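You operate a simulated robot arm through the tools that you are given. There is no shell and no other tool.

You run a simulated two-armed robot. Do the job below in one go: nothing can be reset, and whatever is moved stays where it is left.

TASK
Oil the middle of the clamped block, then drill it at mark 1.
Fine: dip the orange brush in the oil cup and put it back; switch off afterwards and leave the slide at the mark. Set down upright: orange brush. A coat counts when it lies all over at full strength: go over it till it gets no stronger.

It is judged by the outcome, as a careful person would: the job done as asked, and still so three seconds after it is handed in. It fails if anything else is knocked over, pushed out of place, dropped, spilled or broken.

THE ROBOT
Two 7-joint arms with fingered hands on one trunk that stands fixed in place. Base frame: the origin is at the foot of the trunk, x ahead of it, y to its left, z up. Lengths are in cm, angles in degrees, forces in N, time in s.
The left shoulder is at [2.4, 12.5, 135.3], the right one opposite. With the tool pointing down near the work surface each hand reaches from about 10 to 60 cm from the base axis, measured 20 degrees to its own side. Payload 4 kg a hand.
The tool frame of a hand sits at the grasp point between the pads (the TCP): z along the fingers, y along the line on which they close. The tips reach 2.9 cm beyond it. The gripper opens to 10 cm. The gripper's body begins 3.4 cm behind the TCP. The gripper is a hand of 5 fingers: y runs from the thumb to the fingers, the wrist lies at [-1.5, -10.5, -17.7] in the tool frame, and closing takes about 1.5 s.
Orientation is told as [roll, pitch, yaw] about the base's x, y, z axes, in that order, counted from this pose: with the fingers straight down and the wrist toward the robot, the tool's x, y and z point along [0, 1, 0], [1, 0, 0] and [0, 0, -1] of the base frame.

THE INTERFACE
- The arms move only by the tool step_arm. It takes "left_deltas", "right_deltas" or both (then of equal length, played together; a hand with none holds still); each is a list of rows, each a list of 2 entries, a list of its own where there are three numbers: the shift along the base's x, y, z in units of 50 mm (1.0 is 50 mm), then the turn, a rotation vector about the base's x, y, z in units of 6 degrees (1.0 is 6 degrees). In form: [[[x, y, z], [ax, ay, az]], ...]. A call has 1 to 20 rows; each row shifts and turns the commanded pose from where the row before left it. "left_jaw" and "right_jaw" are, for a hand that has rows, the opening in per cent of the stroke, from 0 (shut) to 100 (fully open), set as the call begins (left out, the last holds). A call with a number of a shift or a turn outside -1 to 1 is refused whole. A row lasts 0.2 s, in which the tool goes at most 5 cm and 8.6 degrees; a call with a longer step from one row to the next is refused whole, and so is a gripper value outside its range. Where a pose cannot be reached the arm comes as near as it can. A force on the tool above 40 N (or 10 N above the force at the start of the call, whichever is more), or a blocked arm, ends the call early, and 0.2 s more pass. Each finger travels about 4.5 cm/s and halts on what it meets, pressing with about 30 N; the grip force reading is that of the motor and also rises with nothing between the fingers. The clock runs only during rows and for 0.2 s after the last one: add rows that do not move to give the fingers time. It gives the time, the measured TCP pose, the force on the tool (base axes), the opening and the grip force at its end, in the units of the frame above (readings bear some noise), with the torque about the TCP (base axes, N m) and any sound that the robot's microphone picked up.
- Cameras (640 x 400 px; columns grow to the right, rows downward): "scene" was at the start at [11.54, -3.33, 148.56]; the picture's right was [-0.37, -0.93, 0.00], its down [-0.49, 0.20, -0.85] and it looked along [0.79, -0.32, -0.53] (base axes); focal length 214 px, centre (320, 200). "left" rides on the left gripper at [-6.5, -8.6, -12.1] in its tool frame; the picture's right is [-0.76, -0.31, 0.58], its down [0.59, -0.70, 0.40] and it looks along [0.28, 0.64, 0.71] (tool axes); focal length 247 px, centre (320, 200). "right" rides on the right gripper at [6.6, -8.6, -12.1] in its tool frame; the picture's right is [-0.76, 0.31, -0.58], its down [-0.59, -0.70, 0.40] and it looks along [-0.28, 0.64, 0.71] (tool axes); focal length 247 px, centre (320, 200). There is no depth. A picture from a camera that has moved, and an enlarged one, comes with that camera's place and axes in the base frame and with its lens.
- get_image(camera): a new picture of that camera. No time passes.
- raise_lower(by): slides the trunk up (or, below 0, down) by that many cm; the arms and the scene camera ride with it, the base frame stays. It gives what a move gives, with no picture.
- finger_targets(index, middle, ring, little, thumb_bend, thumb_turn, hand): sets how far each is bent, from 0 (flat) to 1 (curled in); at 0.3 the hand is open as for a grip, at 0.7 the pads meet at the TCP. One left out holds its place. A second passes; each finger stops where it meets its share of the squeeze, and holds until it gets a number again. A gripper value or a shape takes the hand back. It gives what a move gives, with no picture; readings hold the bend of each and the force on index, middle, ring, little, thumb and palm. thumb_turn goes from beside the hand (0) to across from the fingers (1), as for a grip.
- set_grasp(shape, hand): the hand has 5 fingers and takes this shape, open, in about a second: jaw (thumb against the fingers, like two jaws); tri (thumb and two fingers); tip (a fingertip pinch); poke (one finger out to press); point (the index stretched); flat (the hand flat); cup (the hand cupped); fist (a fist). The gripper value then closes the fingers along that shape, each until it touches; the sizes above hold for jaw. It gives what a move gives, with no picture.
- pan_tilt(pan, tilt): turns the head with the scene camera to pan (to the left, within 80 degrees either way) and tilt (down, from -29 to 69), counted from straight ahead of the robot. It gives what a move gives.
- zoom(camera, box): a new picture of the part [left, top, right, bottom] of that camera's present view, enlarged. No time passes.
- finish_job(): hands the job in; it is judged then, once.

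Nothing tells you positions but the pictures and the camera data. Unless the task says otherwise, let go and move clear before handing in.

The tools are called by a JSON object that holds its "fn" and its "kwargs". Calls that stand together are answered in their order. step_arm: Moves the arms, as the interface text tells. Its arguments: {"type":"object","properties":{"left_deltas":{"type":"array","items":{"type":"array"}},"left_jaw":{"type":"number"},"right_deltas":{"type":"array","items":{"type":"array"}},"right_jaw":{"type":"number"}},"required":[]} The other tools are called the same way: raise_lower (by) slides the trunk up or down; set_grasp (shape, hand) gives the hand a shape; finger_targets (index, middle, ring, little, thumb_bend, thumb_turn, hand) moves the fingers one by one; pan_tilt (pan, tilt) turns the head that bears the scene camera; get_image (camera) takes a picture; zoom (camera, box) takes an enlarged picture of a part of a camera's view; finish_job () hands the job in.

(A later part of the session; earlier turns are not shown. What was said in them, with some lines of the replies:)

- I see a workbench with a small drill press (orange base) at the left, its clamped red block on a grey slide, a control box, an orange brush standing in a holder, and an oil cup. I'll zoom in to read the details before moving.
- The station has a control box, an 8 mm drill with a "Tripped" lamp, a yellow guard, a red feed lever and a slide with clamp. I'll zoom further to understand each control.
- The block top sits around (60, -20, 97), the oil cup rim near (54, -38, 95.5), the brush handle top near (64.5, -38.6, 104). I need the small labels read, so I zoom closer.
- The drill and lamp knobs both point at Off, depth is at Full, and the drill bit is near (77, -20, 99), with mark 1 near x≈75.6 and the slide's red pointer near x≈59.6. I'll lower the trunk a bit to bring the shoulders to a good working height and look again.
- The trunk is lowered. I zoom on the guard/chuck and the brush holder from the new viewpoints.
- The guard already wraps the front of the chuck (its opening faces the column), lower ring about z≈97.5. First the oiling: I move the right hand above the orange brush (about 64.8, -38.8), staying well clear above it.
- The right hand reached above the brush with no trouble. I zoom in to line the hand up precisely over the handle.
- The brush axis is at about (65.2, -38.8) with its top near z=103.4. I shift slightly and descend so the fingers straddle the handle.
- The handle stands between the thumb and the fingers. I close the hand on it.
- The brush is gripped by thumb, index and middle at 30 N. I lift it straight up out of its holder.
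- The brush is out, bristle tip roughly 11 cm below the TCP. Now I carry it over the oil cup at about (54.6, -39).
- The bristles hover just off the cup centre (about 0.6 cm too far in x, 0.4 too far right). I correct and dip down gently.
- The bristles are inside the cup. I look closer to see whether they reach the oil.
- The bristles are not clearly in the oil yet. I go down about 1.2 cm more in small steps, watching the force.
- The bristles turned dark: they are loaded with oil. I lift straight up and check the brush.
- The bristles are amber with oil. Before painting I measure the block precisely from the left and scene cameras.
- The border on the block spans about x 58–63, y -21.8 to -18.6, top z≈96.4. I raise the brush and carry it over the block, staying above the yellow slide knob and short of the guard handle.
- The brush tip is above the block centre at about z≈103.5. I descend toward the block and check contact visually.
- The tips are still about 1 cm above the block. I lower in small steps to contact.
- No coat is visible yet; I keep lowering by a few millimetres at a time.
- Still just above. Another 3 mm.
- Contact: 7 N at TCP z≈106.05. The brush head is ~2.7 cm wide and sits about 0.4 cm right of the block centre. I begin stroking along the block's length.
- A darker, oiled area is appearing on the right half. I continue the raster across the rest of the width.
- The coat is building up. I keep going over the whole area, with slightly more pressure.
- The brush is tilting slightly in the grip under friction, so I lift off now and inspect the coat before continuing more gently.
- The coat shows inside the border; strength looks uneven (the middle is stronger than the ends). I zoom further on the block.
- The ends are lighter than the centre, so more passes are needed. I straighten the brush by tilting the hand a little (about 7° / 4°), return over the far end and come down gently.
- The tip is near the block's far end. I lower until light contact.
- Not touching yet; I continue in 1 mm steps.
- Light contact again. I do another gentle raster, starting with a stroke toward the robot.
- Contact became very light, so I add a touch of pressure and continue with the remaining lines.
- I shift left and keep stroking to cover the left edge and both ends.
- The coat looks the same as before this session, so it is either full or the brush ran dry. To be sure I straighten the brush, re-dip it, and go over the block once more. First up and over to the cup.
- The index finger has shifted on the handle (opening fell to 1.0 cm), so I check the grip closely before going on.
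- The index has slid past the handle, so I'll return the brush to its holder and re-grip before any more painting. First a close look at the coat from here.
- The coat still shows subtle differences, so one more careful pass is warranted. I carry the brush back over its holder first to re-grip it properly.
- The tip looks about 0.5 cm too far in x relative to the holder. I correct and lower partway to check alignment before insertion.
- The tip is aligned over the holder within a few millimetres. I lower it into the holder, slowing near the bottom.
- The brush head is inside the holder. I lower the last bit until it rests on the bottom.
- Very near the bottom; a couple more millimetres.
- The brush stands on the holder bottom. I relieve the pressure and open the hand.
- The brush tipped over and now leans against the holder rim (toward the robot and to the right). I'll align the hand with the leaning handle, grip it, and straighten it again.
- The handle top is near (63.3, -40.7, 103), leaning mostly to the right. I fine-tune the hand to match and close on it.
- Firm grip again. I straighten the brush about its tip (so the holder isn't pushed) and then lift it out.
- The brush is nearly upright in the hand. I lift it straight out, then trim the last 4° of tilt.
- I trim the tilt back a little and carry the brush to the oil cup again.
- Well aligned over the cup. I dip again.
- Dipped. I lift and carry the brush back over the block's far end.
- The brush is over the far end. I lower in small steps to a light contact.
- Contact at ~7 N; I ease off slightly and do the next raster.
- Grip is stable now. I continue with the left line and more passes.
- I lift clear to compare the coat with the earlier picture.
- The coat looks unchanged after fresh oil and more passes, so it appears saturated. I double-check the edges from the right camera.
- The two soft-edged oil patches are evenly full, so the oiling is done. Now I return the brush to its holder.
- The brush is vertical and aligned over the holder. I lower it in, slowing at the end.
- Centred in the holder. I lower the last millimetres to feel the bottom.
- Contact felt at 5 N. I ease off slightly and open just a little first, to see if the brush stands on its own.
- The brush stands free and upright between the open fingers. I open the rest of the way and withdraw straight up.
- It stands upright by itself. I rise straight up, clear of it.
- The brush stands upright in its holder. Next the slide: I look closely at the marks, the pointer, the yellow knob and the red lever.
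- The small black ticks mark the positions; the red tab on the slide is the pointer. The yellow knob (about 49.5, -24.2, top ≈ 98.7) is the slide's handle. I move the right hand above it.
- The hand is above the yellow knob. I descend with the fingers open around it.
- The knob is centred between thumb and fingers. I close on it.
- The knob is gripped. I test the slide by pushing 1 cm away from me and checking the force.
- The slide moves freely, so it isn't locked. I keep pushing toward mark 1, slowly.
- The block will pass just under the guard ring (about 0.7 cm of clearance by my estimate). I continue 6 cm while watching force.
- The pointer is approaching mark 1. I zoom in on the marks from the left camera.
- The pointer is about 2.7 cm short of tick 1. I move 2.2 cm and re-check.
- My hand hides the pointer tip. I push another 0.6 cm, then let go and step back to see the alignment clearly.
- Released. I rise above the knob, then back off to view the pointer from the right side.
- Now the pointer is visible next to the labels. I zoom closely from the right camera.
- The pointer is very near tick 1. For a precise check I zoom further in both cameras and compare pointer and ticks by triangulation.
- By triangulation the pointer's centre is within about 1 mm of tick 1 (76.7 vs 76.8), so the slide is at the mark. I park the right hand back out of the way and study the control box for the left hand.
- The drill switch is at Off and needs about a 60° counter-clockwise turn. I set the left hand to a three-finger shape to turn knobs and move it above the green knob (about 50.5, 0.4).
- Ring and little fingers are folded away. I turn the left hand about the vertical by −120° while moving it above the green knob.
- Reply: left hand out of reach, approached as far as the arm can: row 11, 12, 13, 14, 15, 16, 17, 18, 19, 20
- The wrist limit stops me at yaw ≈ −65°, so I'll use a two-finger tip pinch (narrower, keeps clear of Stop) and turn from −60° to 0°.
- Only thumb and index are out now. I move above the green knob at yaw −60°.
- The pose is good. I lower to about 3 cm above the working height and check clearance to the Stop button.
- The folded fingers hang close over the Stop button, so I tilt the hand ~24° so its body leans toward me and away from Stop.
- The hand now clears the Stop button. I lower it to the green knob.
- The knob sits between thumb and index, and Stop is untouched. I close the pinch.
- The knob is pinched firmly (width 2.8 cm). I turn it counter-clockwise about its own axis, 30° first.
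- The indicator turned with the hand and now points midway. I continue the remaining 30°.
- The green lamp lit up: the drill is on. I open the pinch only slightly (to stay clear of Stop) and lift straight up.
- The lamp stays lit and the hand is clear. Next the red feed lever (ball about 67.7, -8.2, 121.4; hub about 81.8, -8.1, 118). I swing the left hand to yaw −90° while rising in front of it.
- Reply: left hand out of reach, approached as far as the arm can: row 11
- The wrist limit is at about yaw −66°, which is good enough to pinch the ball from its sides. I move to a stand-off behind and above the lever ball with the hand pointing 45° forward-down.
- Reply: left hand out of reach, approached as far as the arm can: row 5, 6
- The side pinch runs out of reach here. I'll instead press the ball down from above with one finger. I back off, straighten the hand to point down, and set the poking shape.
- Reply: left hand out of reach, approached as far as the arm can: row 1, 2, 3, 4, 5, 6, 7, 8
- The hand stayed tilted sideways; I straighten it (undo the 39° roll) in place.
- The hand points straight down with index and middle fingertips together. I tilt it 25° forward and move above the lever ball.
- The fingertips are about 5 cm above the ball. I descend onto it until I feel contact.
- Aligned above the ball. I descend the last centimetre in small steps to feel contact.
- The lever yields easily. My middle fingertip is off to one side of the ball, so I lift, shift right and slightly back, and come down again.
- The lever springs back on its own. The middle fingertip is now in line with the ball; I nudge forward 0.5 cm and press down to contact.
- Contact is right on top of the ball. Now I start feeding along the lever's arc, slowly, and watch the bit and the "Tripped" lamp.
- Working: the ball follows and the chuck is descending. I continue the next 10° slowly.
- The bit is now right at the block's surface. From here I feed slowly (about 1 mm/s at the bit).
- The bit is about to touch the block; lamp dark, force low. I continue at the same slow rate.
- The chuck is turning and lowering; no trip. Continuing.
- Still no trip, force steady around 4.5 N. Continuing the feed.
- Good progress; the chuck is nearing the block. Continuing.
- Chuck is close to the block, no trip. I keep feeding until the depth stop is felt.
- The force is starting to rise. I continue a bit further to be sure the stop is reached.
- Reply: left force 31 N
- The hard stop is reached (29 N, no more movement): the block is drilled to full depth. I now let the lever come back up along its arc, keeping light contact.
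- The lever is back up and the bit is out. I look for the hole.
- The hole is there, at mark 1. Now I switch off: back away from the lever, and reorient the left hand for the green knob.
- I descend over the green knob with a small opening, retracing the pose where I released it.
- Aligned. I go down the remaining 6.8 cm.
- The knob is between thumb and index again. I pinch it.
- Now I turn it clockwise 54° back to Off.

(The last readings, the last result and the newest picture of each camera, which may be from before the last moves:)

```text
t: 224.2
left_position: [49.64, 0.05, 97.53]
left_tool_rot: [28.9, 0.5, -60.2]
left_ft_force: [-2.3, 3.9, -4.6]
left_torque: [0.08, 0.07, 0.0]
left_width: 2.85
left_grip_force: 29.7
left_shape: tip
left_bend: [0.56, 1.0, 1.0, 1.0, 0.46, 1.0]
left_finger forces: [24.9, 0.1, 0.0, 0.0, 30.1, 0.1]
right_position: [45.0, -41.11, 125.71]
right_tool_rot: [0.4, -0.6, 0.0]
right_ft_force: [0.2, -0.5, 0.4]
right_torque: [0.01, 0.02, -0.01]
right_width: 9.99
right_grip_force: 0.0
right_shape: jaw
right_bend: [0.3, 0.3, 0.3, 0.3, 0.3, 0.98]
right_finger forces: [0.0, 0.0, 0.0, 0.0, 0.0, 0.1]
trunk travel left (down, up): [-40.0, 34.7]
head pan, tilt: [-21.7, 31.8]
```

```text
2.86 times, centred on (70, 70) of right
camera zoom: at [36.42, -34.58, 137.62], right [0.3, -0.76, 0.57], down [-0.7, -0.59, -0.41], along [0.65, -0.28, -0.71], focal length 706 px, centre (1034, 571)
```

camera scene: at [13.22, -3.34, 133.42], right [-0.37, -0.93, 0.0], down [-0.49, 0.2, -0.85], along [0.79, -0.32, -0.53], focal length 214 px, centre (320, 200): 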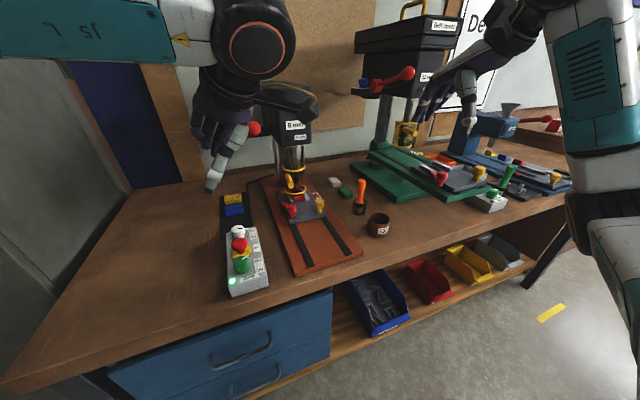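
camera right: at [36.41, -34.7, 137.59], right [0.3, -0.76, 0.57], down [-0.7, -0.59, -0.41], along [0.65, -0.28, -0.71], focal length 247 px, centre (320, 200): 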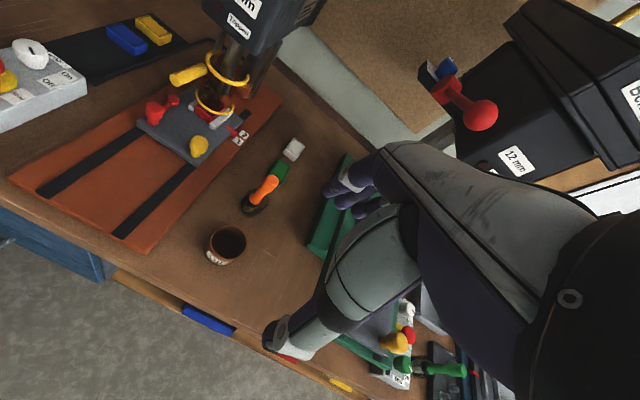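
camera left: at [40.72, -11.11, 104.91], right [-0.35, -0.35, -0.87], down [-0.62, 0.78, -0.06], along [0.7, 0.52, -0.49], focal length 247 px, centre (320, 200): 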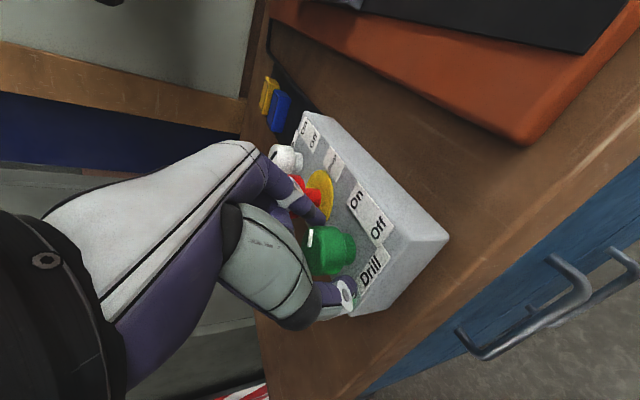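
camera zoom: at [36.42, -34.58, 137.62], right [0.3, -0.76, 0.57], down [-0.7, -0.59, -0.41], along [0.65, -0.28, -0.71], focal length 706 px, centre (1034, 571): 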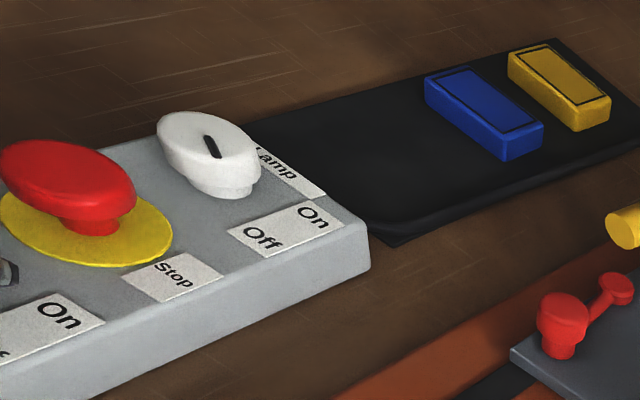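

The lamp is dark: the drill is off. I release the knob and lift away.

{"fn": "step_arm", "kwargs": {"left_deltas": [[[0, 0, 0], [0, 0, 0]], [[0, 0, 0], [0, 0, 0]], [[0, 0, 0], [0, 0, 0]], [[0, 0, 0], [0, 0, 0]], [[0, 0, 0], [0, 0, 0]]], "left_jaw": 60}}

{"fn": "step_arm", "kwargs": {"left_deltas": [[[0, 0, 0.1], [0, 0, 0]], [[0, 0, 0.2], [0, 0, 0]], [[0, 0, 0.3], [0, 0, 0]], [[0, 0, 0.4], [0, 0, 0]], [[-0.1, 0.1, 0.5], [0, 0, 0]], [[-0.2, 0.2, 0.5], [0, 0, 0]], [[-0.2, 0.3, 0.5], [0, 0, 0]], [[-0.2, 0.3, 0.5], [0, 0, 0.8]], [[-0.2, 0.2, 0.5], [0, 0, 0.8]], [[0, 0, 0], [0, 0, 0.8]], [[0, 0, 0], [0, 0, 0]]]}}

{"fn": "get_image", "kwargs": {"camera": "scene"}}

{"fn": "get_image", "kwargs": {"camera": "left"}}

{"fn": "get_image", "kwargs": {"camera": "right"}}

{"fn": "zoom", "kwargs": {"camera": "scene", "box": [215, 210, 285, 300]}}

{"fn": "zoom", "kwargs": {"camera": "scene", "box": [260, 140, 400, 250]}}

```text
t: 225.3
left_position: [49.79, -0.04, 97.54]
left_tool_rot: [28.9, 0.5, -60.1]
left_ft_force: [-0.6, 0.5, -0.8]
left_torque: [0.0, -0.02, 0.0]
left_width: 6.01
left_grip_force: 0.1
left_shape: tip
left_bend: [0.45, 0.98, 0.99, 0.99, 0.31, 1.0]
left_finger forces: [0.1, 0.0, 0.0, 0.0, 0.0, 0.0]
right_position: [44.96, -41.26, 125.68]
right_tool_rot: [0.4, -0.6, 0.0]
right_ft_force: [-0.3, 0.3, 0.1]
right_torque: [0.06, 0.01, 0.03]
right_width: 9.98
right_grip_force: 0.1
right_shape: jaw
right_bend: [0.3, 0.3, 0.3, 0.3, 0.3, 0.98]
right_finger forces: [0.0, 0.0, 0.1, 0.1, 0.0, 0.0]
trunk travel left (down, up): [-40.0, 34.7]
head pan, tilt: [-21.7, 31.8]
```

```text
t: 227.8
left_position: [45.14, 5.49, 115.01]
left_tool_rot: [28.9, 0.5, -45.6]
left_ft_force: [0.2, 0.0, 0.1]
left_torque: [0.02, -0.02, 0.01]
left_width: 5.98
left_grip_force: 0.0
left_shape: tip
left_bend: [0.45, 0.98, 0.99, 0.99, 0.3, 1.0]
left_finger forces: [0.1, 0.0, 0.0, 0.1, 0.0, 0.0]
right_position: [44.96, -41.21, 125.7]
right_tool_rot: [0.4, -0.6, 0.1]
right_ft_force: [0.1, 0.0, -0.1]
right_torque: [0.01, 0.0, 0.0]
right_width: 10.0
right_grip_force: 0.0
right_shape: jaw
right_bend: [0.3, 0.3, 0.3, 0.3, 0.3, 0.98]
right_finger forces: [0.1, 0.0, 0.1, 0.0, 0.0, 0.0]
trunk travel left (down, up): [-40.0, 34.7]
head pan, tilt: [-21.7, 31.8]
```

```text
taken
camera scene: at [13.19, -3.3, 133.43], right [-0.37, -0.93, 0.0], down [-0.49, 0.2, -0.85], along [0.79, -0.32, -0.53], focal length 214 px, centre (320, 200)
```

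scene: 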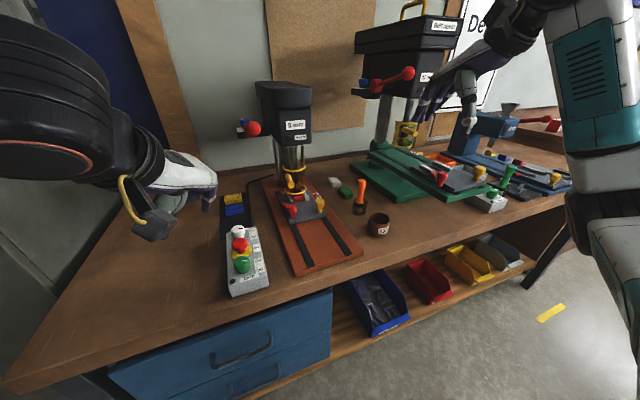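

```text
taken
camera left: at [30.97, 3.4, 122.52], right [-0.49, -0.04, -0.87], down [0.01, 1.0, -0.06], along [0.87, -0.04, -0.49], focal length 247 px, centre (320, 200)
```

left: 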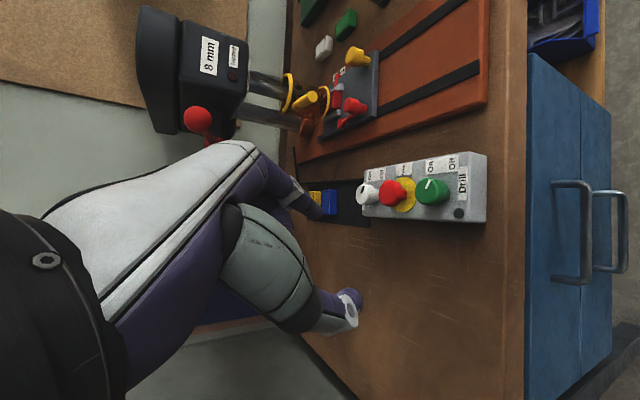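

```text
taken
camera right: at [36.4, -34.61, 137.62], right [0.3, -0.76, 0.57], down [-0.7, -0.59, -0.41], along [0.65, -0.28, -0.71], focal length 247 px, centre (320, 200)
```

right: 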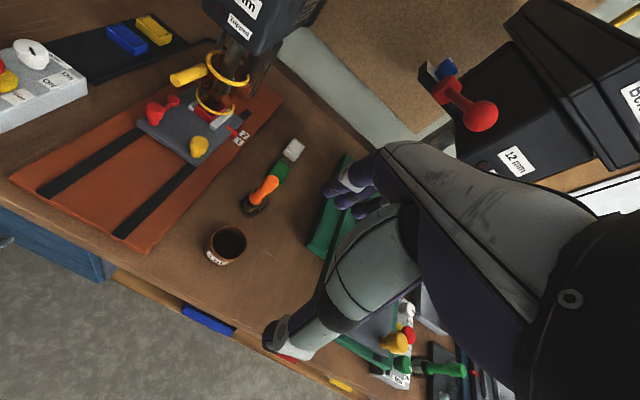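

```text
4.44 times, centred on (250, 255) of scene
camera zoom: at [13.19, -3.3, 133.43], right [-0.37, -0.93, 0.0], down [-0.49, 0.2, -0.85], along [0.79, -0.32, -0.53], focal length 953 px, centre (631, -44)
```

zoom: 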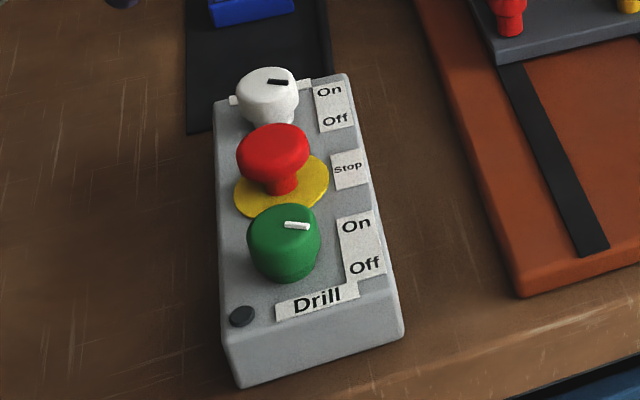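

```text
3.64 times, centred on (330, 195) of scene
camera zoom: at [13.19, -3.3, 133.43], right [-0.37, -0.93, 0.0], down [-0.49, 0.2, -0.85], along [0.79, -0.32, -0.53], focal length 780 px, centre (284, 218)
```

zoom: 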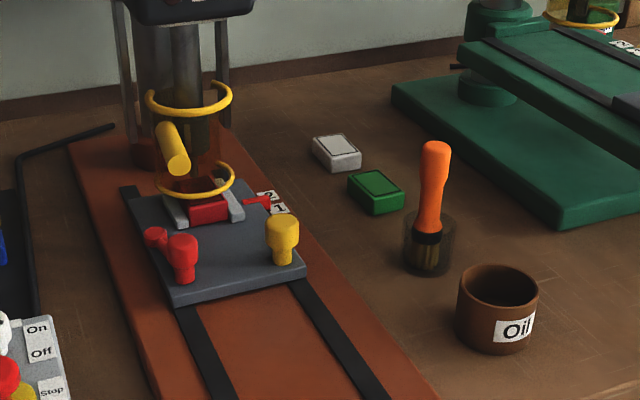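

Everything looks right: switch at Off, lamp dark, lever up, brush upright. I do a last check of the pointer at mark 1 and the holder.

{"fn": "zoom", "kwargs": {"camera": "right", "box": [220, 115, 260, 150]}}

{"fn": "zoom", "kwargs": {"camera": "scene", "box": [306, 188, 326, 202]}}

{"fn": "zoom", "kwargs": {"camera": "right", "box": [190, 140, 320, 270]}}

```text
11.43 times, centred on (240, 132) of right
camera zoom: at [36.4, -34.61, 137.62], right [0.3, -0.76, 0.57], down [-0.7, -0.59, -0.41], along [0.65, -0.28, -0.71], focal length 2823 px, centre (1234, 971)
```

zoom: 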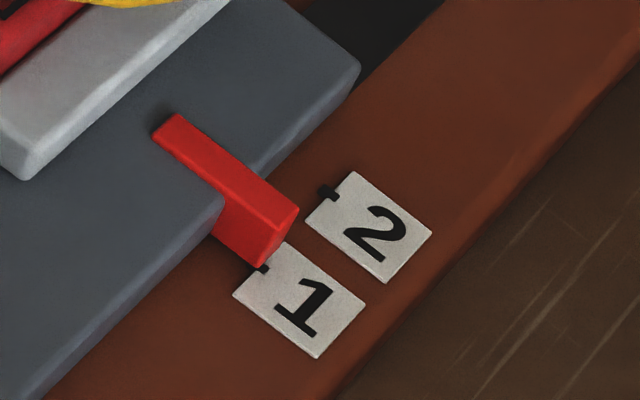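

```text
16.00 times, centred on (316, 195) of scene
camera zoom: at [13.19, -3.3, 133.43], right [-0.37, -0.93, 0.0], down [-0.49, 0.2, -0.85], along [0.79, -0.32, -0.53], focal length 3432 px, centre (384, 280)
```

zoom: 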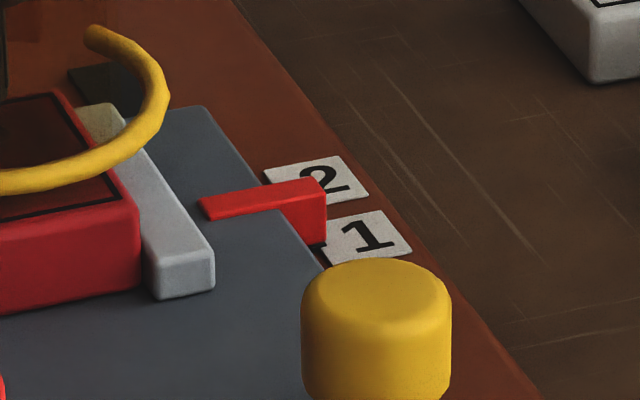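

```text
3.08 times, centred on (255, 205) of right
camera zoom: at [36.4, -34.61, 137.62], right [0.3, -0.76, 0.57], down [-0.7, -0.59, -0.41], along [0.65, -0.28, -0.71], focal length 760 px, centre (520, 185)
```

zoom: 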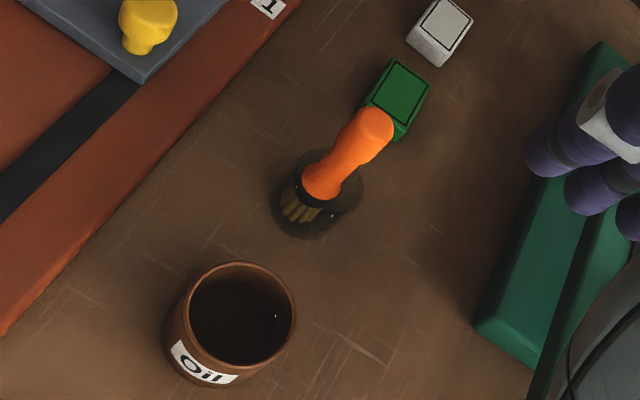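

The block is oiled inside its border and drilled to full depth with the slide at mark 1. The orange brush stands upright in its holder, the feed lever is back up and the drill is switched off. Both hands are clear of everything, so I hand the job in.

{"fn": "finish_job", "kwargs": {}}

```text
The job is handed in.
```

I oiled the middle of the clamped block, drilled it at mark 1, and handed the job in.

- **Oiling:** I dipped the orange brush and went over the area inside the black border. A second dip and more passes made no visible difference, so I took the coat as full. It showed a slightly darker band across the centre, which I judged to be overlap rather than thin ends.
- **Drilling:** The depth knob was already at Full and I left it there. I fed the bit slowly to the hard stop. The "Tripped" lamp stayed dark whenever I could see it, and a hole is visible in the block.
- **Slide:** It is still at mark 1, with the pointer about 1 mm from the tick by my measurement.
- **Switch and lever:** The drill switch is back at Off, its lamp is dark, and the feed lever is up.
- **Brush:** It stands upright in its holder. I had to re-seat it once partway through, because it tipped against the holder rim when I first let go. The holder did not visibly move.

Nothing else appeared to be knocked over, moved or spilled.
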